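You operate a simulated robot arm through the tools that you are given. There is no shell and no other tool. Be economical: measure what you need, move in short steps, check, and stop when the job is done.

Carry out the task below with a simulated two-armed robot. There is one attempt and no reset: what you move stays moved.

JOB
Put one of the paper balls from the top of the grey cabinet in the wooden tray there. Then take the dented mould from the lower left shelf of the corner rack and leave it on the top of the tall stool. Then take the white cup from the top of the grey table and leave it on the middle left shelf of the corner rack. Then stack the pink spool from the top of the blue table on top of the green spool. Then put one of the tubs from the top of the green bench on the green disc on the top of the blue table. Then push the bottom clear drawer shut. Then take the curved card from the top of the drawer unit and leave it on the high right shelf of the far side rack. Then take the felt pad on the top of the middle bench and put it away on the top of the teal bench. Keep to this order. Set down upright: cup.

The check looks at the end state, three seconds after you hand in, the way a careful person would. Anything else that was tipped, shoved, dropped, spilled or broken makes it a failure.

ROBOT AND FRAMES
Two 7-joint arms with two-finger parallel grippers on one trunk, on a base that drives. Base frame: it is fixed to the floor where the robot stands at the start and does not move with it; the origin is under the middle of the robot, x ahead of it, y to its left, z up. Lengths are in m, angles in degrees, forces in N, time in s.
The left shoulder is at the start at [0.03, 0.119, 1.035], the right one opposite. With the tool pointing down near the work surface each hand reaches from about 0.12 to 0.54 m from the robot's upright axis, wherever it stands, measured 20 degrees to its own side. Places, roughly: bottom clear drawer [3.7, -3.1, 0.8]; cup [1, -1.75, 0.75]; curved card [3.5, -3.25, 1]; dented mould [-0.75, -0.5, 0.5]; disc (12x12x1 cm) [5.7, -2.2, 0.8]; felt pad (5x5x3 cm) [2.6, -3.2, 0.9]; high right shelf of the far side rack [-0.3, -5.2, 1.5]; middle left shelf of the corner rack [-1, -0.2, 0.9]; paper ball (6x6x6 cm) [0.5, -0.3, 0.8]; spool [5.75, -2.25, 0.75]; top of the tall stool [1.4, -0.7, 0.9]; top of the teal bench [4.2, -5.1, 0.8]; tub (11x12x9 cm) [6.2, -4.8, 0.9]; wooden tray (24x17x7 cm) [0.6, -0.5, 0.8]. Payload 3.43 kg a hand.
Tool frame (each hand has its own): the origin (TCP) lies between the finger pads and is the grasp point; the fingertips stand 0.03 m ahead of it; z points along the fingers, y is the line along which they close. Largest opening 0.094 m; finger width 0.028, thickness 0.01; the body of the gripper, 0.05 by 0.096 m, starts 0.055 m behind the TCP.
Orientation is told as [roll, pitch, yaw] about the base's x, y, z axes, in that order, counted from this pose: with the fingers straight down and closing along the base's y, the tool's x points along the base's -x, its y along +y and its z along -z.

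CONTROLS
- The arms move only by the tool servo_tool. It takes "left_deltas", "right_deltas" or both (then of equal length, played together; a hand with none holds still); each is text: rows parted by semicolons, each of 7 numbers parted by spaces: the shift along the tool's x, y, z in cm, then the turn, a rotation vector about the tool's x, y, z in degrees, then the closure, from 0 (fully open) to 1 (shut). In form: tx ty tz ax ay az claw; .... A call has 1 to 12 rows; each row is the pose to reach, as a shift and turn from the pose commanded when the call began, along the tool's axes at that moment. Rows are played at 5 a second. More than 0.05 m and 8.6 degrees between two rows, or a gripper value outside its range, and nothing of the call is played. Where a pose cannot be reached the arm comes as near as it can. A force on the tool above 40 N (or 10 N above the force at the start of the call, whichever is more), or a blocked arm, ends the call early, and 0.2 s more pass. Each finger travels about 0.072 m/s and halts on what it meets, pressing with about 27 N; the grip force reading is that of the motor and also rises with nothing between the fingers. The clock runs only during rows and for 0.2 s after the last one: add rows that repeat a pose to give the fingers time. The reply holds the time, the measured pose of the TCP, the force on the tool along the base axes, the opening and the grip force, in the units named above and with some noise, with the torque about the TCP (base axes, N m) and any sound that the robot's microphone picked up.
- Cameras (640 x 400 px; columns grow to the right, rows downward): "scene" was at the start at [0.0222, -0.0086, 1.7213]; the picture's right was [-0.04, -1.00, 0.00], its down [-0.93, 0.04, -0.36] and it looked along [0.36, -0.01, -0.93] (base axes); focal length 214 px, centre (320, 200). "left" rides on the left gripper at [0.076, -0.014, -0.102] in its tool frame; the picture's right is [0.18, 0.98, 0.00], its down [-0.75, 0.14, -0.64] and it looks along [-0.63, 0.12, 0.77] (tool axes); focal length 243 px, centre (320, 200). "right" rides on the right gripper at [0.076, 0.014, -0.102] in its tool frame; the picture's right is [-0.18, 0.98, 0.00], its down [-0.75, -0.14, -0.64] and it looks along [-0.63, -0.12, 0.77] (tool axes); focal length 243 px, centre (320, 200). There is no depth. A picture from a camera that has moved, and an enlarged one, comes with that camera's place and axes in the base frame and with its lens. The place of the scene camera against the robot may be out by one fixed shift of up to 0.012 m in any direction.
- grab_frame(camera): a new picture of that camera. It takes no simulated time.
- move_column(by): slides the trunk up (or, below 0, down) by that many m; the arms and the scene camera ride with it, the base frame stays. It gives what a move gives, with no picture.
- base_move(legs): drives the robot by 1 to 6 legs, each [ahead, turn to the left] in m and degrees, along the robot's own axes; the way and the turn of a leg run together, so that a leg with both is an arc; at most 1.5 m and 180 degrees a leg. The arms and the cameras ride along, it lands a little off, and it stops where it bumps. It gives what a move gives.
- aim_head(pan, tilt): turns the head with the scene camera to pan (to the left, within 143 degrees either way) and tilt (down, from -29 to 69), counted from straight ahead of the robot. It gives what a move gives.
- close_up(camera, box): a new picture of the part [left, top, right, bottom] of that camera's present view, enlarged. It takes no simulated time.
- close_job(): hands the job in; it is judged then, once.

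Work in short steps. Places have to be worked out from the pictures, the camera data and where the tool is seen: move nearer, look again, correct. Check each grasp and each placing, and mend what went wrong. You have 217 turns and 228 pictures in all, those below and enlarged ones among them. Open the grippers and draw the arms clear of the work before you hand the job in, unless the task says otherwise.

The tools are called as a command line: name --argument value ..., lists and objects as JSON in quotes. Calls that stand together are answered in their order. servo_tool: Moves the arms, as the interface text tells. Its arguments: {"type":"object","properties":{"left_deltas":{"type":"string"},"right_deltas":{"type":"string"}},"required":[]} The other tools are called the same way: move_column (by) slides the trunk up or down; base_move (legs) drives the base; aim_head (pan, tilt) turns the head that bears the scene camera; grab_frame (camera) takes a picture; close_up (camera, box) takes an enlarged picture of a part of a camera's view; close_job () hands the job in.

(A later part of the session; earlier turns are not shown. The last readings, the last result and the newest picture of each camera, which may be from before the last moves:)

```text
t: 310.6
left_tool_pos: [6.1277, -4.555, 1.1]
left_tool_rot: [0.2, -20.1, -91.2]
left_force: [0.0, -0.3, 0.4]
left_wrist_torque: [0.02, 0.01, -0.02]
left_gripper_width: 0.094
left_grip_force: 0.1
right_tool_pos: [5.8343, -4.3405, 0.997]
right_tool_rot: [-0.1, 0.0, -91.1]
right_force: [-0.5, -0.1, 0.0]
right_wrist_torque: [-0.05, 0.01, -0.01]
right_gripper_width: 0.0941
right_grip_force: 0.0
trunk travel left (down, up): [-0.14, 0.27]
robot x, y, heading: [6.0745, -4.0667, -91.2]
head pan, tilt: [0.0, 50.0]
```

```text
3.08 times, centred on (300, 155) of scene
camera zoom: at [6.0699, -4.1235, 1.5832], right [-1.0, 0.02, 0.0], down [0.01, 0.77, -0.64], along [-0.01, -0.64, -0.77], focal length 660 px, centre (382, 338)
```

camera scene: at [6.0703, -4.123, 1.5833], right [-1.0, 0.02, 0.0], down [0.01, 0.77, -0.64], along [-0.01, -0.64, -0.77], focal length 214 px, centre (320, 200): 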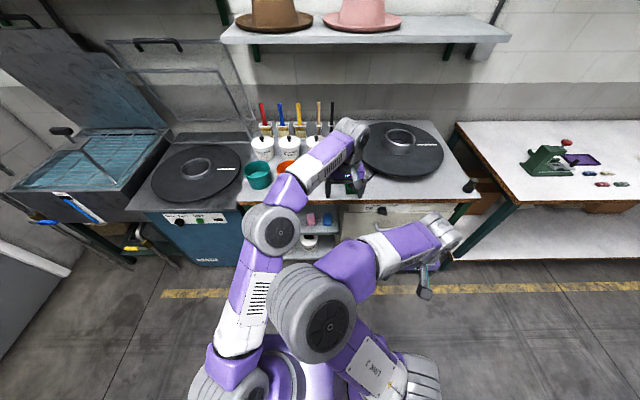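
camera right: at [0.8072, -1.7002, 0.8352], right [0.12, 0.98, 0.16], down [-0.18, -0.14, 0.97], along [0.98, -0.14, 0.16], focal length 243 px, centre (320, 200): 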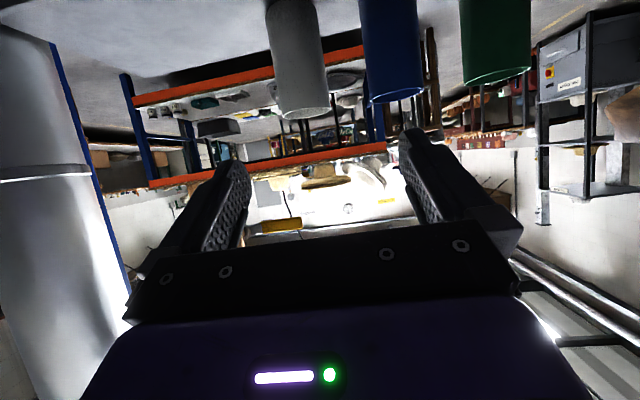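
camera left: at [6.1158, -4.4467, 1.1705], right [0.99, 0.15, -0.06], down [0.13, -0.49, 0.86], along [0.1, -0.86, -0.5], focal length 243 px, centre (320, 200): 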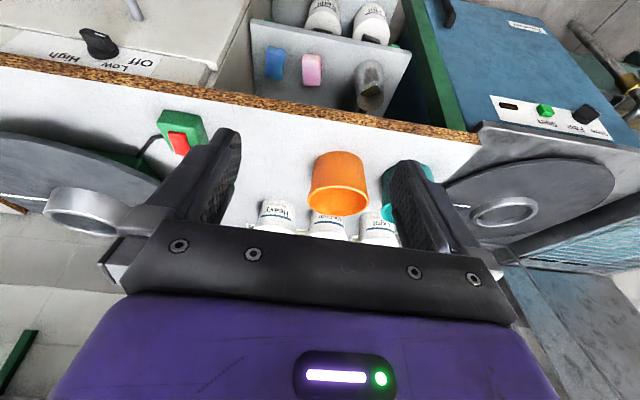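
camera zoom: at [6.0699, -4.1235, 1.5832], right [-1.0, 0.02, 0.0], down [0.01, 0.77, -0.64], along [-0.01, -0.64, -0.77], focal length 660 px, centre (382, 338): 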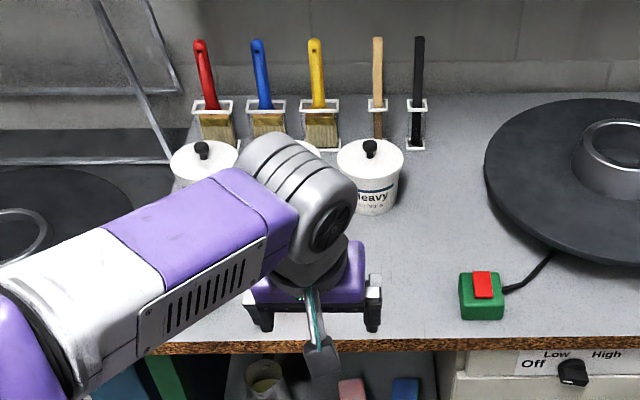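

Orange tub rim centre ≈[6.192,-4.825,0.947], Ø≈11 cm. I'll pinch its west rim. Drive forward 0.24 and re-look.

base_move --legs '[[0.23, 0]]'

servo_tool --left_deltas "2 0 0 0 -5 0 0; 4 0 0 0 -10 0 0; 5 0 0 0 -15 0 0; 5 0 0 0 -15 0 0"

grab_frame --camera "left"

```text
t: 312.3
left_tool_pos: [6.1235, -4.7807, 1.1013]
left_tool_rot: [0.1, -19.9, -91.3]
left_force: [0.5, -0.1, 1.0]
left_wrist_torque: [0.01, 0.01, -0.03]
left_gripper_width: 0.094
left_grip_force: 0.1
right_tool_pos: [5.8308, -4.5649, 0.9977]
right_tool_rot: [-0.2, 0.0, -91.2]
right_force: [0.6, -0.4, 0.2]
right_wrist_torque: [0.04, 0.0, 0.02]
right_gripper_width: 0.0939
right_grip_force: 0.0
trunk travel left (down, up): [-0.14, 0.27]
robot x, y, heading: [6.0692, -4.2948, -91.2]
head pan, tilt: [0.0, 50.0]
```

```text
t: 313.3
left_tool_pos: [6.1239, -4.734, 1.0834]
left_tool_rot: [0.2, -35.0, -91.3]
left_force: [-0.8, -0.1, 0.7]
left_wrist_torque: [0.03, -0.02, 0.01]
left_gripper_width: 0.0941
left_grip_force: 0.1
right_tool_pos: [5.8299, -4.5635, 0.9965]
right_tool_rot: [-0.1, -0.2, -91.2]
right_force: [0.3, 0.8, -0.9]
right_wrist_torque: [0.01, -0.02, 0.02]
right_gripper_width: 0.094
right_grip_force: 0.0
trunk travel left (down, up): [-0.14, 0.27]
robot x, y, heading: [6.073, -4.2942, -91.2]
head pan, tilt: [0.0, 50.0]
```

```text
109 pictures are left
camera left: at [6.1122, -4.6109, 1.1232], right [0.99, 0.13, -0.1], down [0.13, -0.25, 0.96], along [0.1, -0.96, -0.27], focal length 243 px, centre (320, 200)
```

left: 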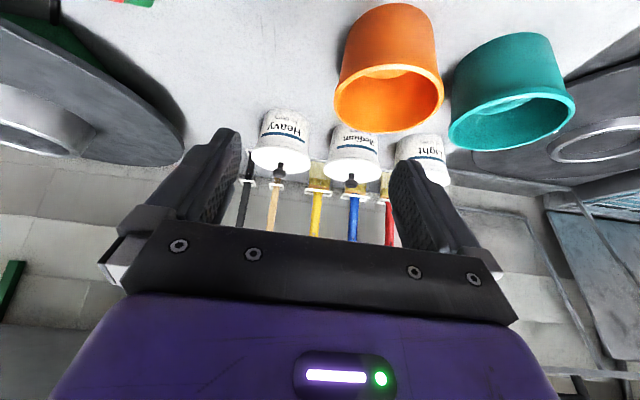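

Consistent. Descend along the fingers so the west wall lies between them.

servo_tool --left_deltas "0.3 1.0 4 0 0 0 0; 0.7 1.7 8 0 0 0 0; 1 1.7 12 0 0 0 0; 1.2 1.7 15 0 0 0 0; 1.4 1.7 16.9 0 0 0 0; 1.4 1.7 16.9 0 0 0 0"

grab_frame --camera "left"

```text
t: 314.7
left_tool_pos: [6.139, -4.8193, 0.9365]
left_tool_rot: [0.2, -35.0, -91.3]
left_force: [-0.1, -0.1, -0.4]
left_wrist_torque: [0.01, 0.02, -0.01]
left_gripper_width: 0.094
left_grip_force: 0.0
right_tool_pos: [5.8298, -4.5639, 0.9977]
right_tool_rot: [-0.2, -0.1, -91.2]
right_force: [0.4, 0.5, 0.4]
right_wrist_torque: [0.01, 0.0, 0.02]
right_gripper_width: 0.0941
right_grip_force: 0.1
trunk travel left (down, up): [-0.14, 0.27]
robot x, y, heading: [6.0738, -4.2953, -91.1]
head pan, tilt: [0.0, 50.0]
```

```text
108 pictures are left
camera left: at [6.1283, -4.6957, 0.9783], right [0.99, 0.13, -0.1], down [0.13, -0.25, 0.96], along [0.1, -0.96, -0.27], focal length 243 px, centre (320, 200)
```

left: 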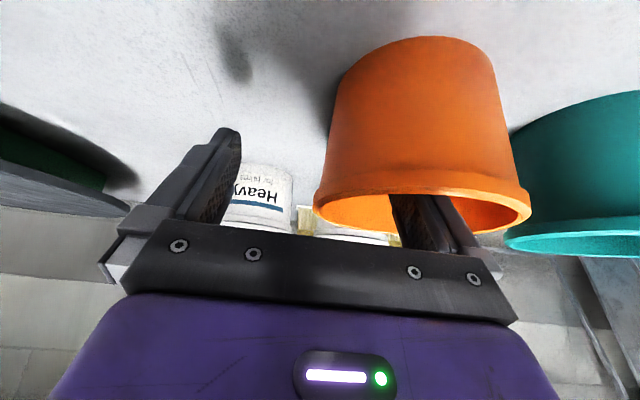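

One finger is inside, one outside. Close on the wall and lift a little.

servo_tool --left_deltas "0 0 0 0 0 0 0.3; 0 0 0 0 0 0 0.6; 0 0 0 0 0 0 0.85; 0 0 0 0 0 0 1; 0 0 0 0 0 0 1; 0 0 0 0 0 0 1; -0.6 0 -0.8 0 0 0 1; -1.7 0 -2.5 0 0 0 1; -1.7 0 -2.5 0 0 0 1"

grab_frame --camera "left"

```text
t: 316.7
left_tool_pos: [6.1421, -4.8191, 0.966]
left_tool_rot: [0.3, -34.9, -91.3]
left_force: [-0.2, -0.8, -1.5]
left_wrist_torque: [0.01, 0.04, 0.01]
left_gripper_width: 0.0105
left_grip_force: 26.4
right_tool_pos: [5.8304, -4.5645, 0.9968]
right_tool_rot: [0.0, -0.1, -91.2]
right_force: [0.1, 0.2, -0.8]
right_wrist_torque: [0.0, 0.02, 0.0]
right_gripper_width: 0.094
right_grip_force: 0.2
trunk travel left (down, up): [-0.14, 0.27]
robot x, y, heading: [6.0695, -4.293, -91.0]
head pan, tilt: [0.0, 50.0]
```

```text
107 pictures are left
camera left: at [6.1291, -4.695, 1.0065], right [0.99, 0.13, -0.1], down [0.13, -0.25, 0.96], along [0.1, -0.96, -0.27], focal length 243 px, centre (320, 200)
```

left: 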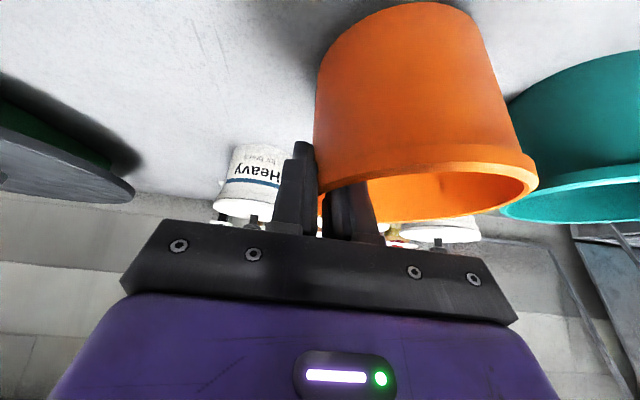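

Tub is held. Lift 12 cm more and back off.

servo_tool --left_deltas "-1.7 0 -2.5 0 0 0 1; -3.4 0 -4.9 0 0 0 1; -5.2 0 -7.4 0 0 0 1; -6.9 0 -9.8 0 0 0 1; -6.9 0 -9.8 0 0 0 1"

base_move --legs '[[-0.35, 0]]'

grab_frame --camera "left"

grab_frame --camera "scene"

```text
t: 317.9
left_tool_pos: [6.139, -4.8182, 1.0872]
left_tool_rot: [0.3, -34.9, -91.2]
left_force: [0.0, -0.2, -1.6]
left_wrist_torque: [-0.01, 0.05, -0.02]
left_gripper_width: 0.0102
left_grip_force: 27.3
right_tool_pos: [5.83, -4.5641, 0.9977]
right_tool_rot: [-0.1, -0.2, -91.2]
right_force: [0.7, 0.8, -0.3]
right_wrist_torque: [0.02, -0.03, 0.0]
right_gripper_width: 0.0941
right_grip_force: 0.1
trunk travel left (down, up): [-0.14, 0.27]
robot x, y, heading: [6.0689, -4.2911, -91.2]
head pan, tilt: [0.0, 50.0]
```

```text
t: 320.2
left_tool_pos: [6.1436, -4.467, 1.0876]
left_tool_rot: [0.2, -35.0, -91.7]
left_force: [-0.1, -0.1, -1.3]
left_wrist_torque: [0.03, 0.04, 0.04]
left_gripper_width: 0.0103
left_grip_force: 27.2
right_tool_pos: [5.8366, -4.2118, 0.9974]
right_tool_rot: [-0.1, 0.0, -91.6]
right_force: [-0.5, -1.1, 0.1]
right_wrist_torque: [-0.02, 0.0, -0.01]
right_gripper_width: 0.0941
right_grip_force: 0.1
trunk travel left (down, up): [-0.14, 0.27]
robot x, y, heading: [6.0741, -3.9429, -91.5]
head pan, tilt: [0.0, 50.0]
```

```text
106 pictures are left
camera left: at [6.1328, -4.3445, 1.1282], right [0.99, 0.13, -0.1], down [0.13, -0.25, 0.96], along [0.09, -0.96, -0.27], focal length 243 px, centre (320, 200)
```

left: 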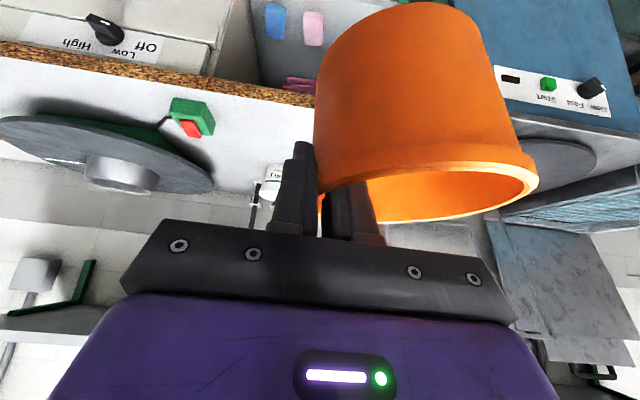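

```text
105 pictures are left
camera scene: at [6.0736, -3.9967, 1.5833], right [-1.0, 0.02, 0.0], down [0.02, 0.77, -0.64], along [-0.02, -0.64, -0.77], focal length 214 px, centre (320, 200)
```

scene: 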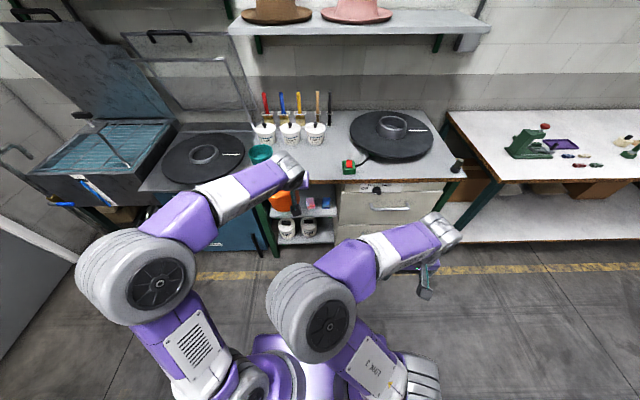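

Tub secure. Drive back to the west side of the blue table.

base_move --legs '[[0, -127], [1.3, 0], [0, -24], [0.95, 0], [0, -117]]'

aim_head --pan 5 --tilt 45

grab_frame --camera "scene"

```text
t: 342.8
left_tool_pos: [5.1708, -2.1709, 1.0871]
left_tool_rot: [0.3, -34.9, -0.3]
left_force: [-1.2, 0.2, -1.2]
left_wrist_torque: [-0.05, 0.02, 0.01]
left_gripper_width: 0.0092
left_grip_force: 27.2
right_tool_pos: [4.9212, -2.4848, 0.9976]
right_tool_rot: [-0.1, -0.1, -0.2]
right_force: [0.2, 0.0, 0.6]
right_wrist_torque: [-0.03, 0.02, 0.0]
right_gripper_width: 0.094
right_grip_force: 0.0
trunk travel left (down, up): [-0.14, 0.27]
robot x, y, heading: [4.6459, -2.2505, -0.1]
head pan, tilt: [0.0, 50.0]
```

```text
t: 343.4
left_tool_pos: [5.1708, -2.1715, 1.0869]
left_tool_rot: [0.2, -34.9, -0.3]
left_force: [0.5, 0.4, 0.0]
left_wrist_torque: [-0.04, 0.01, 0.01]
left_gripper_width: 0.0091
left_grip_force: 27.6
right_tool_pos: [4.9221, -2.4842, 0.9986]
right_tool_rot: [-0.1, -0.1, -0.2]
right_force: [0.5, 0.2, 0.8]
right_wrist_torque: [0.0, -0.01, -0.03]
right_gripper_width: 0.0942
right_grip_force: 0.1
trunk travel left (down, up): [-0.14, 0.27]
robot x, y, heading: [4.6493, -2.248, -0.0]
head pan, tilt: [5.0, 45.0]
```

```text
104 pictures are left
camera scene: at [4.696, -2.2481, 1.5901], right [0.08, -1.0, 0.0], down [-0.7, -0.06, -0.71], along [0.7, 0.06, -0.71], focal length 214 px, centre (320, 200)
```

scene: 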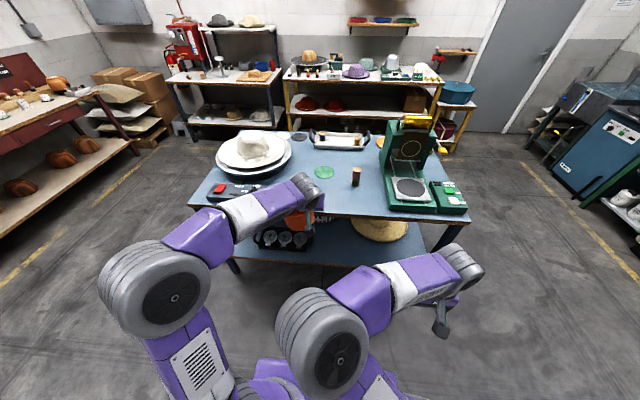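

Drive to the table edge with the tub high.

base_move --legs '[[0.42, 0]]'

servo_tool --left_deltas "-2.5 -2 1.7 0 0 0 1; -5 -4 3.4 0 0 0 1; -7.5 -6.3 5.2 0 0 0 1; -9.4 -6.3 6.6 0 0 0 1; -9.4 -6.3 6.6 0 0 0 1"

grab_frame --camera "left"

close_up --camera "scene" --box '[220, 140, 420, 270]'

```text
t: 345.9
left_tool_pos: [5.5819, -2.1764, 1.0874]
left_tool_rot: [0.2, -34.8, -0.6]
left_force: [-0.1, 0.7, -0.6]
left_wrist_torque: [-0.05, 0.01, -0.01]
left_gripper_width: 0.0092
left_grip_force: 27.0
right_tool_pos: [5.3312, -2.4872, 0.9974]
right_tool_rot: [-0.1, -0.1, -0.5]
right_force: [0.0, 0.2, 0.2]
right_wrist_torque: [-0.04, 0.02, 0.01]
right_gripper_width: 0.0936
right_grip_force: 0.1
trunk travel left (down, up): [-0.14, 0.27]
robot x, y, heading: [5.0576, -2.2508, -0.7]
head pan, tilt: [5.0, 45.0]
```

```text
t: 347.1
left_tool_pos: [5.6949, -2.2396, 1.0883]
left_tool_rot: [0.2, -34.9, -0.6]
left_force: [0.0, -0.5, -0.7]
left_wrist_torque: [-0.01, 0.01, 0.0]
left_gripper_width: 0.0093
left_grip_force: 27.3
right_tool_pos: [5.3295, -2.4878, 0.9984]
right_tool_rot: [-0.1, -0.1, -0.6]
right_force: [-1.6, 0.6, 0.0]
right_wrist_torque: [0.04, -0.02, 0.01]
right_gripper_width: 0.0938
right_grip_force: 0.0
trunk travel left (down, up): [-0.14, 0.27]
robot x, y, heading: [5.061, -2.2518, -0.2]
head pan, tilt: [5.0, 45.0]
```

```text
103 pictures are left
camera left: at [5.5733, -2.2515, 1.1283], right [-0.14, 0.98, -0.1], down [0.25, 0.14, 0.96], along [0.96, 0.11, -0.27], focal length 243 px, centre (320, 200)
```

left: 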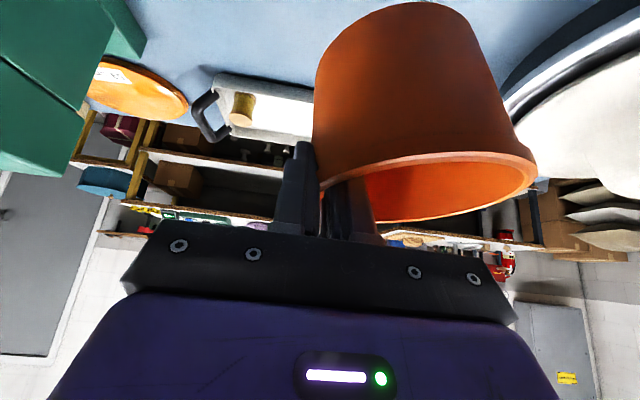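

```text
3.08 times, centred on (320, 205) of scene
camera zoom: at [5.1059, -2.2505, 1.5902], right [0.08, -1.0, 0.0], down [-0.7, -0.06, -0.71], along [0.7, 0.06, -0.71], focal length 660 px, centre (320, 185)
```

zoom: 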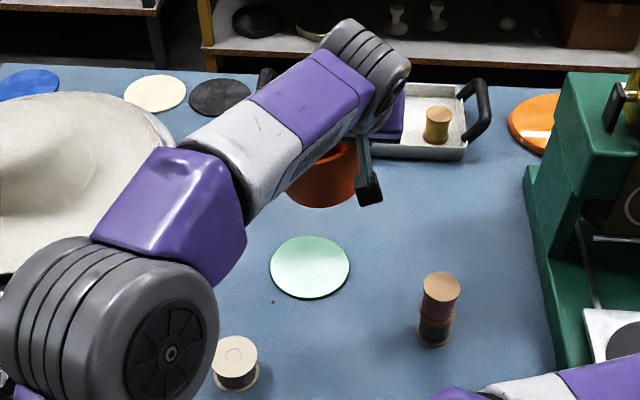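

Disc centre ≈[5.71,-2.183]. Align and lower 16 cm.

servo_tool --left_deltas "-1.2 0.6 0.9 0 0 0 1; 1.1 0.6 4.2 0 0 0 1; 3.4 0.6 7.5 0 0 0 1; 5.7 0.6 10.8 0 0 0 1; 8 0.6 14 0 0 0 1; 8 0.6 14 0 0 0 1"

grab_frame --camera "left"

close_up --camera "scene" --box '[220, 140, 420, 270]'

```text
t: 348.6
left_tool_pos: [5.7087, -2.2319, 0.9259]
left_tool_rot: [0.2, -35.0, -0.6]
left_force: [0.3, -0.9, -0.5]
left_wrist_torque: [-0.03, 0.03, 0.0]
left_gripper_width: 0.0089
left_grip_force: 27.1
right_tool_pos: [5.3312, -2.4873, 0.9973]
right_tool_rot: [-0.1, -0.2, -0.5]
right_force: [0.7, 0.2, -0.6]
right_wrist_torque: [-0.01, 0.0, 0.01]
right_gripper_width: 0.0942
right_grip_force: 0.0
trunk travel left (down, up): [-0.14, 0.27]
robot x, y, heading: [5.057, -2.247, -0.5]
head pan, tilt: [5.0, 45.0]
```

```text
101 pictures are left
camera left: at [5.588, -2.2444, 0.9659], right [-0.14, 0.98, -0.1], down [0.25, 0.14, 0.96], along [0.96, 0.11, -0.27], focal length 243 px, centre (320, 200)
```

left: 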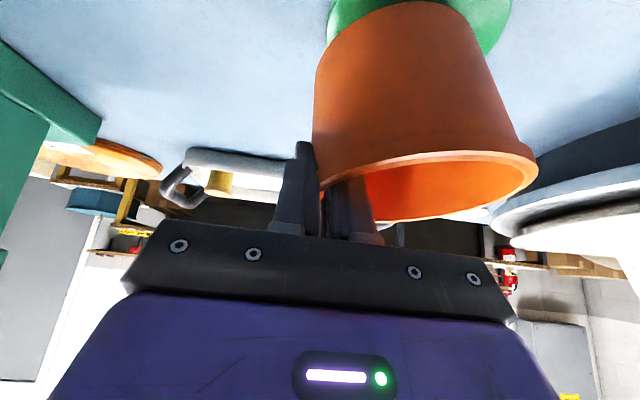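

```text
3.08 times, centred on (320, 205) of scene
camera zoom: at [5.1059, -2.2502, 1.5902], right [0.08, -1.0, 0.0], down [-0.7, -0.06, -0.71], along [0.7, 0.06, -0.71], focal length 660 px, centre (320, 185)
```

zoom: 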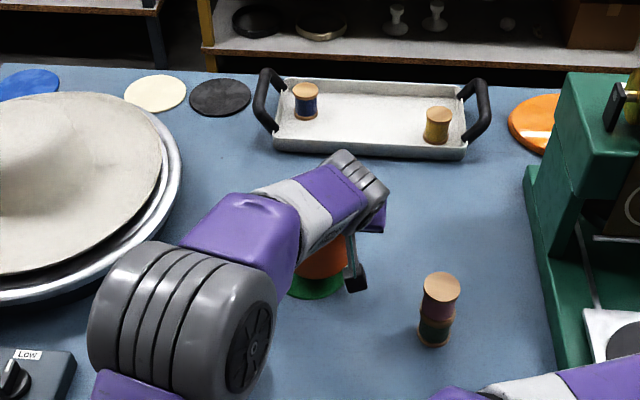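

Nudge 5 mm left and lower in small steps to contact.

servo_tool --left_deltas "0.6 0.5 0.8 0 0 0 1; 1.1 0.5 1.6 0 0 0 1; 1.4 0.5 2 0 0 0 1; 1.7 0.5 2.4 0 0 0 1; 2 0.5 2.8 0 0 0 1; 2 0.5 2.8 0 0 0 1"

grab_frame --camera "left"

```text
t: 349.9
left_tool_pos: [5.7092, -2.2307, 0.8937]
left_tool_rot: [0.1, -35.2, -0.6]
left_force: [-1.6, -2.7, 9.9]
left_wrist_torque: [0.73, 0.33, 0.18]
left_gripper_width: 0.0091
left_grip_force: 27.0
right_tool_pos: [5.3308, -2.4884, 0.9981]
right_tool_rot: [0.0, -0.2, -0.5]
right_force: [-0.5, 0.7, 0.2]
right_wrist_torque: [0.0, 0.01, 0.01]
right_gripper_width: 0.0941
right_grip_force: 0.1
trunk travel left (down, up): [-0.14, 0.27]
robot x, y, heading: [5.0604, -2.2548, -0.1]
head pan, tilt: [5.0, 45.0]
```

```text
99 pictures are left
camera left: at [5.5877, -2.2417, 0.9337], right [-0.14, 0.98, -0.1], down [0.25, 0.14, 0.96], along [0.96, 0.11, -0.26], focal length 243 px, centre (320, 200)
```

left: 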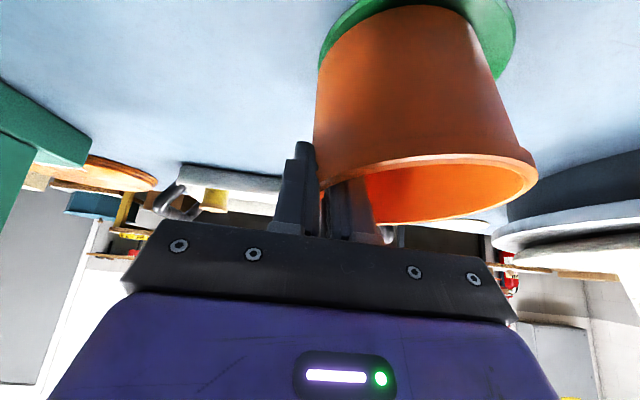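

Contact on one side; roll the hand ~6° to level the tub, settle, then open.

servo_tool --left_deltas "0 0 0 -2.4 0 1.7 1; 0 0 0 -4.9 0 3.4 1; 0.2 0 0.3 -4.9 0 3.4 1; 0.2 0 0.3 -4.9 0 3.4 1; 0.2 0 0.3 -4.9 0 3.4 0.85; 0.2 0 0.3 -4.9 0 3.4 0.7; 0.2 0 0.3 -4.9 0 3.4 0.5; 0.2 0 0.3 -4.9 0 3.4 0.5"

grab_frame --camera "left"

```text
t: 351.8
left_tool_pos: [5.7095, -2.2283, 0.8886]
left_tool_rot: [7.4, -34.8, -4.7]
left_force: [-0.5, -0.4, 0.5]
left_wrist_torque: [0.0, -0.01, 0.0]
left_gripper_width: 0.0471
left_grip_force: 0.1
right_tool_pos: [5.3313, -2.4881, 0.9975]
right_tool_rot: [-0.1, -0.1, -0.5]
right_force: [0.1, -0.3, -0.4]
right_wrist_torque: [0.0, 0.02, -0.02]
right_gripper_width: 0.094
right_grip_force: 0.1
trunk travel left (down, up): [-0.14, 0.27]
robot x, y, heading: [5.0582, -2.2518, -0.4]
head pan, tilt: [5.0, 45.0]
```

```text
98 pictures are left
camera left: at [5.588, -2.2449, 0.9271], right [-0.14, 0.99, 0.0], down [0.25, 0.04, 0.97], along [0.96, 0.14, -0.25], focal length 243 px, centre (320, 200)
```

left: 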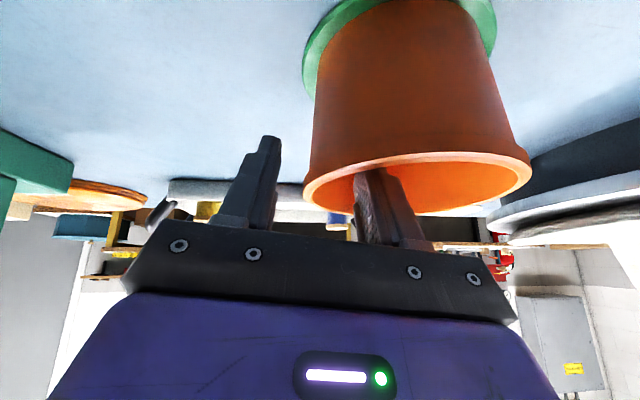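

Tub stands on the disc. Lift the hand straight up out of the tub and check.

servo_tool --left_deltas "-1.7 0.3 -2.5 0 0 0 0.5; -3.4 0.6 -4.9 0 0 0 0.5; -5.2 0.9 -7.4 0 0 0 0.5; -6.9 1.2 -9.8 0 0 0 0.5; -8.6 1.5 -12.3 0 0 0 0.3; -8.6 1.5 -12.3 4.9 0 -3.4 0; -8.6 1.5 -12.3 4.9 0 -3.4 0"

base_move --legs '[[-0.4, 0]]'

close_up --camera "scene" --box '[220, 120, 420, 250]'

```text
t: 353.4
left_tool_pos: [5.7103, -2.2306, 1.0405]
left_tool_rot: [0.1, -34.9, -0.5]
left_force: [0.0, -0.2, -0.7]
left_wrist_torque: [-0.01, -0.01, -0.04]
left_gripper_width: 0.094
left_grip_force: 0.0
right_tool_pos: [5.3298, -2.4892, 0.998]
right_tool_rot: [0.0, -0.1, -0.6]
right_force: [1.1, -0.8, -0.4]
right_wrist_torque: [0.01, -0.01, -0.02]
right_gripper_width: 0.094
right_grip_force: 0.0
trunk travel left (down, up): [-0.14, 0.27]
robot x, y, heading: [5.0621, -2.2546, -0.3]
head pan, tilt: [5.0, 45.0]
```

```text
t: 355.9
left_tool_pos: [5.3057, -2.2236, 1.0389]
left_tool_rot: [0.1, -35.0, -0.3]
left_force: [-0.9, -0.1, 0.0]
left_wrist_torque: [0.03, -0.01, 0.03]
left_gripper_width: 0.0941
left_grip_force: 0.1
right_tool_pos: [4.9289, -2.4849, 0.9989]
right_tool_rot: [-0.1, 0.0, -0.2]
right_force: [0.4, 0.1, -0.3]
right_wrist_torque: [-0.01, 0.0, -0.01]
right_gripper_width: 0.0939
right_grip_force: 0.1
trunk travel left (down, up): [-0.14, 0.27]
robot x, y, heading: [4.6564, -2.2493, -0.2]
head pan, tilt: [5.0, 45.0]
```

```text
3.08 times, centred on (320, 185) of scene
camera zoom: at [4.7016, -2.2482, 1.5902], right [0.09, -1.0, 0.0], down [-0.7, -0.06, -0.71], along [0.7, 0.06, -0.71], focal length 660 px, centre (320, 246)
```

zoom: 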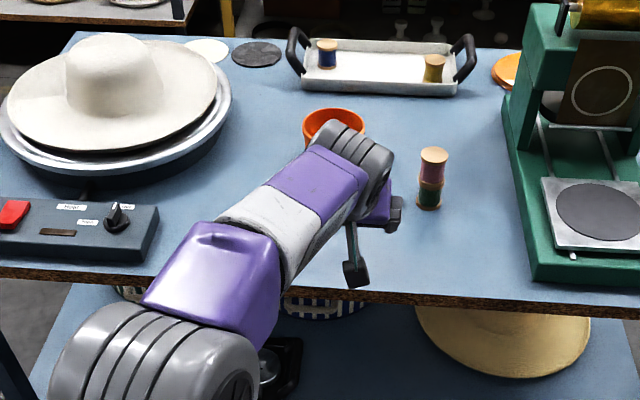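

Tub on disc, stack standing. Now look west-southwest toward the drawer unit.

aim_head --pan -138 --tilt 25

grab_frame --camera "scene"

```text
t: 358.1
left_tool_pos: [5.3061, -2.2234, 1.0397]
left_tool_rot: [0.2, -34.9, -0.3]
left_force: [0.1, 0.7, 0.3]
left_wrist_torque: [0.01, -0.02, 0.0]
left_gripper_width: 0.0941
left_grip_force: 0.0
right_tool_pos: [4.9283, -2.4849, 0.9988]
right_tool_rot: [0.0, 0.0, -0.2]
right_force: [0.0, 0.1, 0.2]
right_wrist_torque: [0.02, -0.01, -0.02]
right_gripper_width: 0.094
right_grip_force: 0.0
trunk travel left (down, up): [-0.14, 0.27]
robot x, y, heading: [4.6557, -2.2461, -0.1]
head pan, tilt: [-138.0, 25.0]
```

```text
96 pictures are left
camera scene: at [4.5529, -2.3168, 1.6207], right [-0.67, 0.74, 0.0], down [0.31, 0.28, -0.91], along [-0.67, -0.61, -0.42], focal length 214 px, centre (320, 200)
```

scene: 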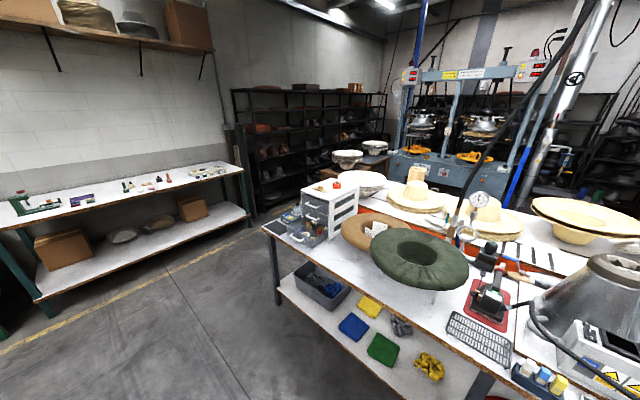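

close_up --camera "scene" --box '[230, 140, 420, 280]'

```text
2.86 times, centred on (325, 210) of scene
camera zoom: at [4.5529, -2.3168, 1.6207], right [-0.67, 0.74, 0.0], down [0.31, 0.28, -0.91], along [-0.67, -0.61, -0.42], focal length 613 px, centre (306, 171)
```

zoom: 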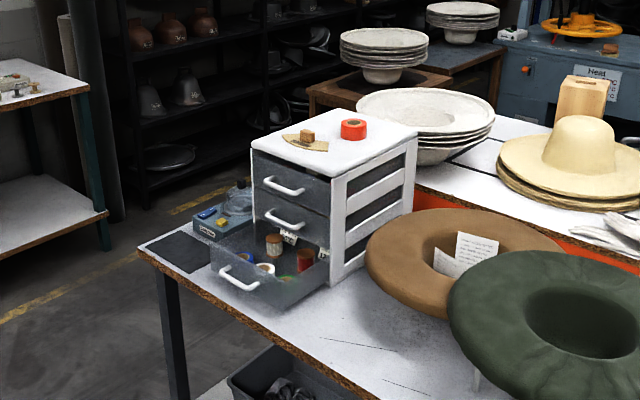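

The bottom drawer is pulled out toward +x (handle ≈[3.80,-3.21,0.82]); the card lies on the unit's top. Retract the arm and drive to face the unit from the east.

servo_tool --left_deltas "2.7 0 -1.9 0 -6 0 0; 5.3 1 -3.7 0 -12 0 0; 8 2 -5.6 0 -18 0 0; 10.6 3 -7.5 0 -25 0 0; 10.6 3 -7.5 0 -25 0 0.5; 10.6 3 -7.5 0 -25 0 1; 10.6 3 -7.5 0 -25 0 1"

base_move --legs '[[0, -90], [0.95, 0], [0, -90]]'

aim_head --pan 0 --tilt 35

grab_frame --camera "scene"

```text
t: 359.0
left_tool_pos: [5.2131, -2.0387, 1.0028]
left_tool_rot: [-4.8, -49.7, 21.2]
left_force: [-0.5, 0.3, -0.4]
left_wrist_torque: [-0.02, -0.01, 0.02]
left_gripper_width: 0.0939
left_grip_force: 0.0
right_tool_pos: [4.9296, -2.486, 0.9987]
right_tool_rot: [1.2, -0.5, -0.5]
right_force: [-0.3, 0.1, -0.5]
right_wrist_torque: [0.01, 0.01, -0.03]
right_gripper_width: 0.0938
right_grip_force: 0.0
trunk travel left (down, up): [-0.14, 0.27]
robot x, y, heading: [4.6566, -2.2481, -0.0]
head pan, tilt: [-138.0, 25.0]
stopped in row 4 (left hand): the arm was blocked; the commanded pose is now the measured one
```

```text
t: 371.5
left_tool_pos: [4.0998, -3.4093, 1.004]
left_tool_rot: [-4.8, -49.6, -157.5]
left_force: [-0.2, -1.3, -0.2]
left_wrist_torque: [-0.03, 0.02, -0.02]
left_gripper_width: 0.0941
left_grip_force: 0.1
right_tool_pos: [4.3724, -2.955, 0.9978]
right_tool_rot: [1.1, -0.4, -179.3]
right_force: [0.0, -0.8, -0.8]
right_wrist_torque: [0.02, -0.02, 0.01]
right_gripper_width: 0.094
right_grip_force: 0.1
trunk travel left (down, up): [-0.14, 0.27]
robot x, y, heading: [4.651, -3.1886, -178.7]
head pan, tilt: [-138.0, 25.0]
```

```text
t: 373.7
left_tool_pos: [4.0981, -3.4084, 1.0023]
left_tool_rot: [-4.8, -49.6, -157.4]
left_force: [0.2, 0.2, -0.1]
left_wrist_torque: [-0.01, -0.03, -0.01]
left_gripper_width: 0.0943
left_grip_force: 0.2
right_tool_pos: [4.3726, -2.9563, 0.9992]
right_tool_rot: [1.1, -0.4, -179.3]
right_force: [-1.2, -0.5, -0.8]
right_wrist_torque: [0.01, -0.04, 0.03]
right_gripper_width: 0.0941
right_grip_force: 0.0
trunk travel left (down, up): [-0.14, 0.27]
robot x, y, heading: [4.6545, -3.1867, -178.5]
head pan, tilt: [0.0, 35.0]
```

```text
94 pictures are left
camera scene: at [4.5907, -3.1939, 1.605], right [-0.02, 1.0, 0.0], down [0.57, 0.01, -0.82], along [-0.82, -0.02, -0.57], focal length 214 px, centre (320, 200)
```

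scene: 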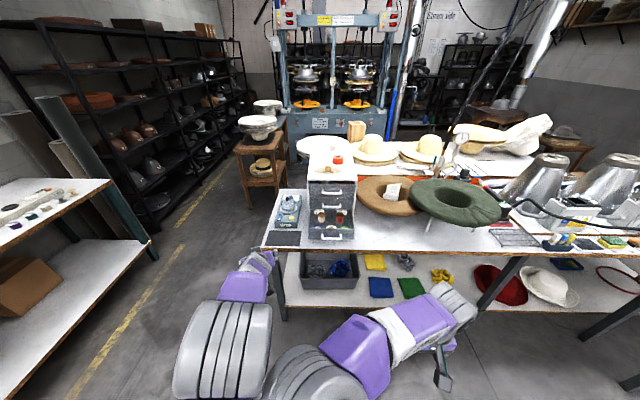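

The left arm brushed the folded right elbow while retracting. Straighten the left hand's heading while moving it forward-right.

servo_tool --left_deltas "0 -3.8 0 3.2 0 4.3 0.3; 0 -7.6 0 6.5 0 8.7 0.6; 0 -11.4 0 9.8 0 13 1; 0 -15.2 0 13 0 17.4 1; 0 -15.2 0 13 0 17.4 1"

grab_frame --camera "scene"

```text
t: 374.9
left_tool_pos: [4.0492, -3.2671, 1.0167]
left_tool_rot: [1.8, -50.6, 176.4]
left_force: [0.5, -0.2, 0.0]
left_wrist_torque: [-0.01, 0.0, 0.01]
left_gripper_width: 0.0
left_grip_force: 27.3
right_tool_pos: [4.3732, -2.9544, 0.9975]
right_tool_rot: [1.2, -0.2, -179.9]
right_force: [-0.1, 0.9, 0.4]
right_wrist_torque: [-0.01, -0.02, -0.03]
right_gripper_width: 0.0943
right_grip_force: 0.1
trunk travel left (down, up): [-0.14, 0.27]
robot x, y, heading: [4.6539, -3.1883, -178.9]
head pan, tilt: [0.0, 35.0]
```

```text
93 pictures are left
camera scene: at [4.5908, -3.1941, 1.605], right [-0.02, 1.0, 0.0], down [0.57, 0.01, -0.82], along [-0.82, -0.02, -0.57], focal length 214 px, centre (320, 200)
```

scene: 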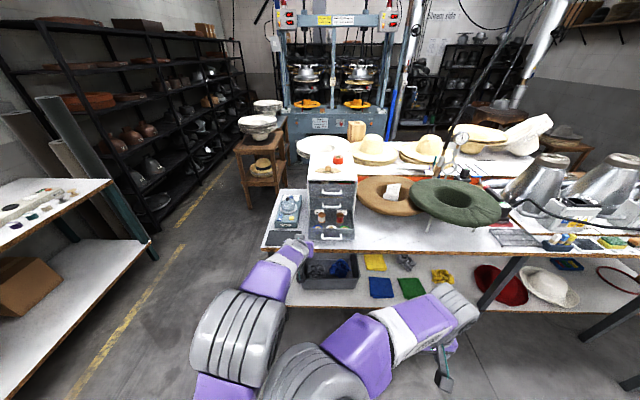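

base_move --legs '[[0.12, 0]]'

close_up --camera "scene" --box '[250, 130, 410, 270]'

grab_frame --camera "left"

```text
t: 376.2
left_tool_pos: [3.9323, -3.2706, 1.0158]
left_tool_rot: [1.9, -50.4, 176.6]
left_force: [0.0, 1.1, 0.2]
left_wrist_torque: [0.0, 0.01, 0.03]
left_gripper_width: 0.0001
left_grip_force: 26.8
right_tool_pos: [4.2553, -2.9573, 0.9967]
right_tool_rot: [1.4, -0.3, -179.7]
right_force: [-0.6, 0.5, 0.5]
right_wrist_torque: [0.0, 0.02, 0.01]
right_gripper_width: 0.0938
right_grip_force: 0.0
trunk travel left (down, up): [-0.14, 0.27]
robot x, y, heading: [4.5357, -3.188, -178.5]
head pan, tilt: [0.0, 35.0]
```

```text
2.86 times, centred on (330, 200) of scene
camera zoom: at [4.472, -3.1968, 1.6049], right [-0.02, 1.0, 0.0], down [0.57, 0.01, -0.82], along [-0.82, -0.02, -0.57], focal length 613 px, centre (291, 200)
```

zoom: 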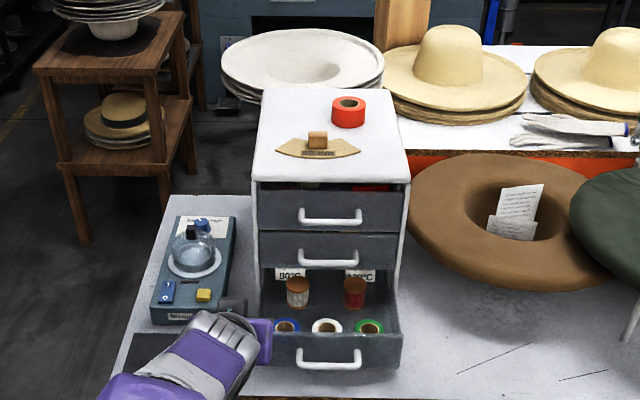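

```text
91 pictures are left
camera left: at [4.0588, -3.2595, 1.0223], right [0.08, -0.99, -0.12], down [0.01, -0.12, 0.99], along [-1.0, -0.08, 0.0], focal length 243 px, centre (320, 200)
```

left: 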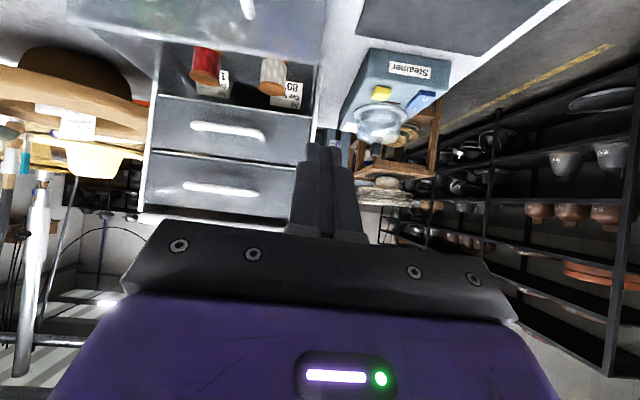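

The bottom drawer handle is at [3.796,-3.165,0.825]; closed handles sit at x≈3.68, so it must go in ~11.5 cm. The card has a small wooden cube as knob. Bring the closed fist in front of the handle.

servo_tool --left_deltas "1.9 -2 3.3 -0.5 -3 -0.4 1; 3.7 -4 6.6 -1 -6 -0.9 1; 5.6 -6 9.9 -1.6 -9 -1.3 1; 7.5 -8.1 13.3 -2.1 -12 -1.8 1; 9.4 -10.1 16.2 -2.6 -14.6 -2.2 1; 9.4 -10.1 16.2 -2.6 -14.6 -2.2 1"

grab_frame --camera "left"

close_up --camera "scene" --box '[250, 130, 410, 270]'

```text
t: 376.7
left_tool_pos: [3.9039, -3.2781, 1.0577]
left_tool_rot: [-19.7, -60.9, -160.3]
left_force: [0.0, 0.1, 0.6]
left_wrist_torque: [0.01, 0.03, 0.0]
left_gripper_width: 0.0
left_grip_force: 27.1
right_tool_pos: [4.2555, -2.9546, 0.9991]
right_tool_rot: [1.7, -0.4, 179.9]
right_force: [0.0, -0.3, 0.2]
right_wrist_torque: [0.03, -0.03, -0.02]
right_gripper_width: 0.094
right_grip_force: 0.1
trunk travel left (down, up): [-0.14, 0.27]
robot x, y, heading: [4.532, -3.191, -178.5]
head pan, tilt: [0.0, 35.0]
stopped in row 2 (left hand): the arm was blocked; the commanded pose is now the measured one
```

```text
90 pictures are left
camera left: at [4.0291, -3.2543, 1.0414], right [0.12, -0.94, -0.32], down [0.23, -0.29, 0.93], along [-0.97, -0.19, 0.18], focal length 243 px, centre (320, 200)
```

left: 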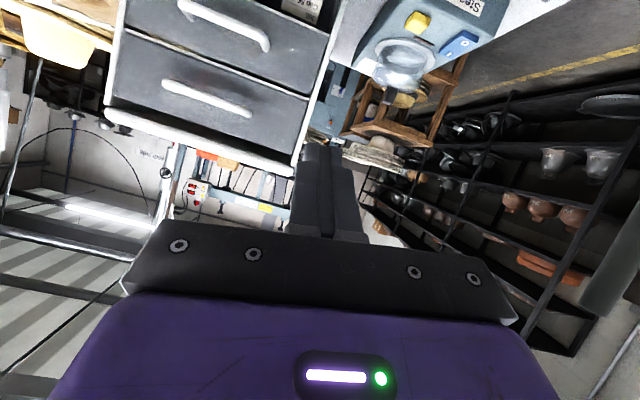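

```text
2.86 times, centred on (330, 200) of scene
camera zoom: at [4.4737, -3.1969, 1.605], right [-0.02, 1.0, 0.0], down [0.57, 0.01, -0.82], along [-0.82, -0.02, -0.57], focal length 613 px, centre (291, 200)
```

zoom: 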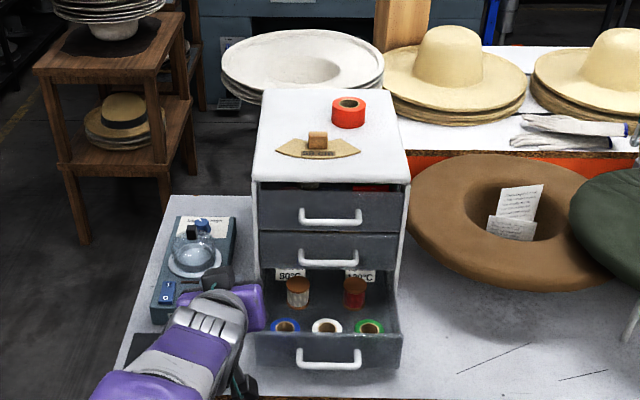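

The left elbow is bumping the folded right elbow. Move the right hand outward to pull its elbow away.

servo_tool --right_deltas "0 -4 0 0 0 0 0; 0 -8 0 0 0 0 0; 0 -12 0 0 0 0 0; 0 -16 0 0 0 0 0; 0 -20 0 0 0 0 0; 0 -20 0 0 0 0 0"

aim_head --pan 0 --tilt 65

grab_frame --camera "scene"

```text
t: 378.1
left_tool_pos: [3.9038, -3.2769, 1.0583]
left_tool_rot: [-19.6, -61.0, -160.7]
left_force: [0.9, 0.8, 1.1]
left_wrist_torque: [0.0, 0.0, 0.02]
left_gripper_width: 0.0
left_grip_force: 27.2
right_tool_pos: [4.2588, -2.7584, 0.9929]
right_tool_rot: [1.4, -0.6, 179.8]
right_force: [0.3, 0.3, 0.9]
right_wrist_torque: [0.0, 0.01, -0.01]
right_gripper_width: 0.0941
right_grip_force: 0.1
right hand out of reach, approached as far as the arm can: row 5, 6
trunk travel left (down, up): [-0.14, 0.27]
robot x, y, heading: [4.5368, -3.1943, -178.7]
head pan, tilt: [0.0, 35.0]
```

```text
t: 379.1
left_tool_pos: [3.9035, -3.2778, 1.0591]
left_tool_rot: [-19.5, -61.0, -160.7]
left_force: [-0.6, 0.0, -0.8]
left_wrist_torque: [-0.03, 0.0, 0.0]
left_gripper_width: 0.0001
left_grip_force: 26.9
right_tool_pos: [4.2594, -2.7574, 0.993]
right_tool_rot: [1.4, -0.6, 179.9]
right_force: [0.2, 0.6, -0.8]
right_wrist_torque: [-0.01, -0.03, 0.01]
right_gripper_width: 0.094
right_grip_force: 0.0
trunk travel left (down, up): [-0.14, 0.27]
robot x, y, heading: [4.5331, -3.1897, -178.5]
head pan, tilt: [0.0, 65.0]
```

```text
88 pictures are left
camera scene: at [4.501, -3.196, 1.5652], right [-0.02, 1.0, 0.0], down [0.91, 0.02, -0.42], along [-0.42, -0.01, -0.91], focal length 214 px, centre (320, 200)
```

scene: 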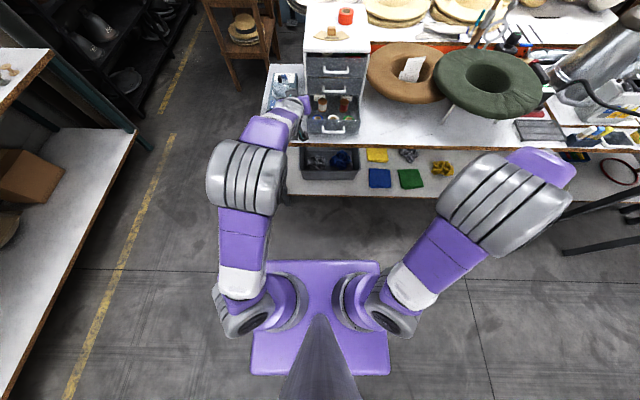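

The right elbow swung outward—good posture now. Bring the left fist down in front of the handle and level it.

servo_tool --left_deltas "3.3 -1.3 2.3 -1.2 -1.1 4.6 1; 6.5 -2.6 4.5 -2.5 -2.2 9.2 1; 9.8 -3.9 6.8 -2.5 -2.2 9.2 1; 13 -5.1 9 -2.5 -2.2 9.2 1; 16.3 -6.4 11.3 -2.5 -2.2 9.2 1; 19.6 -7.7 13.6 -2.5 -2.2 9.2 1; 19.6 -7.7 13.6 -2.5 -2.2 9.2 1"

grab_frame --camera "left"

close_up --camera "scene" --box '[260, 40, 400, 160]'

```text
t: 380.7
left_tool_pos: [3.8706, -3.1623, 0.8363]
left_tool_rot: [0.0, -64.6, -179.8]
left_force: [0.4, -0.1, -0.1]
left_wrist_torque: [-0.01, 0.01, 0.0]
left_gripper_width: 0.0
left_grip_force: 27.2
right_tool_pos: [4.2589, -2.7591, 0.9937]
right_tool_rot: [1.5, -0.6, 179.8]
right_force: [-0.4, 0.5, -1.0]
right_wrist_torque: [-0.02, 0.0, 0.0]
right_gripper_width: 0.0939
right_grip_force: 0.1
trunk travel left (down, up): [-0.14, 0.27]
robot x, y, heading: [4.5353, -3.1867, -178.7]
head pan, tilt: [0.0, 65.0]
```

```text
87 pictures are left
camera left: at [3.9952, -3.1462, 0.8111], right [0.08, -0.98, -0.17], down [0.26, -0.14, 0.96], along [-0.96, -0.12, 0.24], focal length 243 px, centre (320, 200)
```

left: 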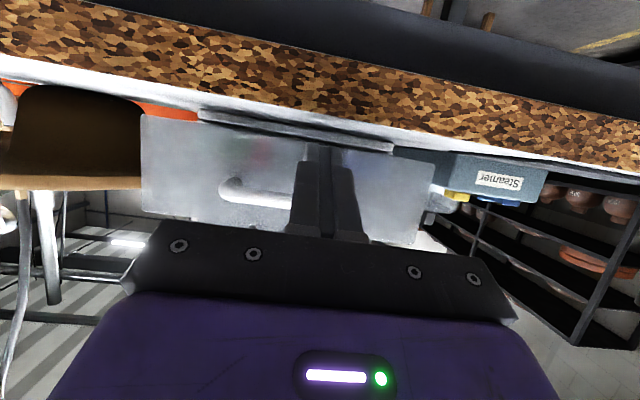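

```text
3.33 times, centred on (330, 100) of scene
camera zoom: at [4.5014, -3.1964, 1.5652], right [-0.02, 1.0, 0.0], down [0.91, 0.02, -0.42], along [-0.42, -0.01, -0.91], focal length 715 px, centre (287, 533)
```

zoom: 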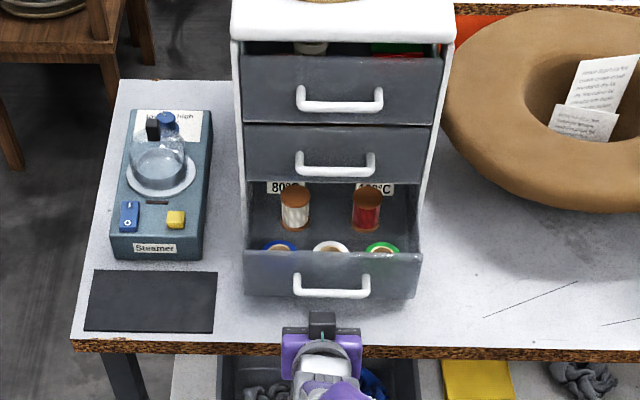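

Raise ~3 cm and shift 2 cm to line up with the handle, approach to just short of it.

servo_tool --left_deltas "-1.3 -1 -0.6 0 0 0 1; -2.6 -2 -1.2 0 0 0 1; -3.2 -2 0.1 0 0 0 1; -4 -2 1.7 0 0 0 1; -4 -2 1.7 0 0 0 1"

grab_frame --camera "left"

```text
t: 381.9
left_tool_pos: [3.8375, -3.1444, 0.8654]
left_tool_rot: [0.0, -64.7, -179.8]
left_force: [-0.5, -0.2, 0.0]
left_wrist_torque: [-0.01, -0.01, 0.0]
left_gripper_width: 0.0001
left_grip_force: 26.6
right_tool_pos: [4.258, -2.7576, 0.9928]
right_tool_rot: [1.5, -0.6, 179.8]
right_force: [0.6, 0.8, 0.0]
right_wrist_torque: [0.02, 0.0, -0.02]
right_gripper_width: 0.0939
right_grip_force: 0.0
trunk travel left (down, up): [-0.14, 0.27]
robot x, y, heading: [4.5356, -3.1862, -178.4]
head pan, tilt: [0.0, 65.0]
```

```text
85 pictures are left
camera left: at [3.9623, -3.1276, 0.8408], right [0.08, -0.98, -0.17], down [0.26, -0.14, 0.96], along [-0.96, -0.12, 0.24], focal length 243 px, centre (320, 200)
```

left: 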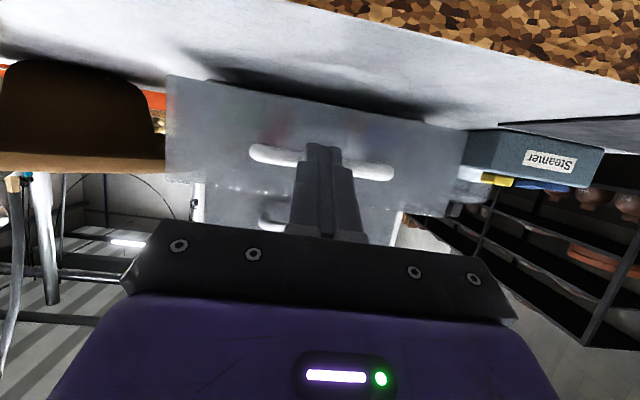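

Centred on the handle. Push forward slowly 12.5 cm.

servo_tool --left_deltas "-0.43 0 0.9 0 0 0 1; -0.86 0 1.8 0 0 0 1; -1.29 0 2.7 0 0 0 1; -1.8 0 3.8 0 0 0 1; -2.3 0 4.9 0 0 0 1; -2.85 0 6 0 0 0 1; -3.4 0 7.1 0 0 0 1; -3.9 0 8.2 0 0 0 1; -4.4 0 9.3 0 0 0 1; -4.9 0 10.4 0 0 0 1; -5.3 0 11.3 0 0 0 1; -5.3 0 11.3 0 0 0 1"

grab_frame --camera "left"

close_up --camera "scene" --box '[260, 30, 400, 150]'

```text
t: 384.5
left_tool_pos: [3.7478, -3.1437, 0.8662]
left_tool_rot: [0.0, -64.7, -179.7]
left_force: [0.7, 0.3, -0.6]
left_wrist_torque: [0.02, -0.03, -0.02]
left_gripper_width: 0.0
left_grip_force: 27.7
left hand out of reach, approached as far as the arm can: row 9, 10, 11, 12
right_tool_pos: [4.2578, -2.7575, 0.9933]
right_tool_rot: [1.5, -0.7, 179.9]
right_force: [-0.2, 0.2, 1.1]
right_wrist_torque: [0.02, 0.01, 0.02]
right_gripper_width: 0.094
right_grip_force: 0.1
trunk travel left (down, up): [-0.14, 0.27]
robot x, y, heading: [4.5368, -3.1897, -178.6]
head pan, tilt: [0.0, 65.0]
```

```text
84 pictures are left
camera left: at [3.8719, -3.1277, 0.8412], right [0.08, -0.98, -0.17], down [0.26, -0.14, 0.96], along [-0.96, -0.12, 0.24], focal length 243 px, centre (320, 200)
```

left: 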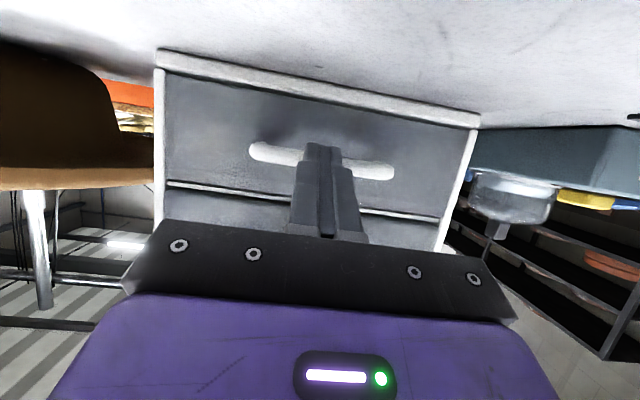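

```text
3.33 times, centred on (330, 90) of scene
camera zoom: at [4.501, -3.1961, 1.5651], right [-0.02, 1.0, 0.0], down [0.91, 0.02, -0.42], along [-0.42, -0.01, -0.91], focal length 715 px, centre (287, 567)
```

zoom: 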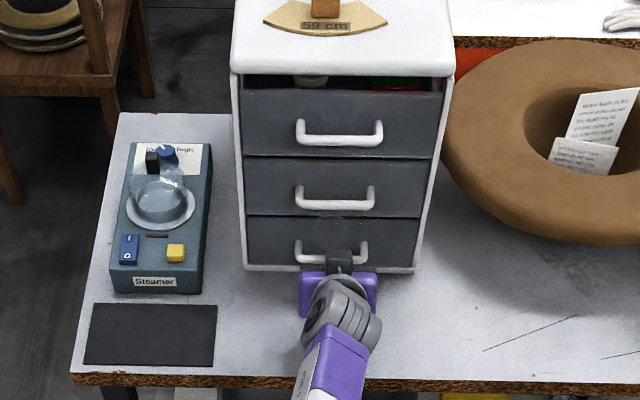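

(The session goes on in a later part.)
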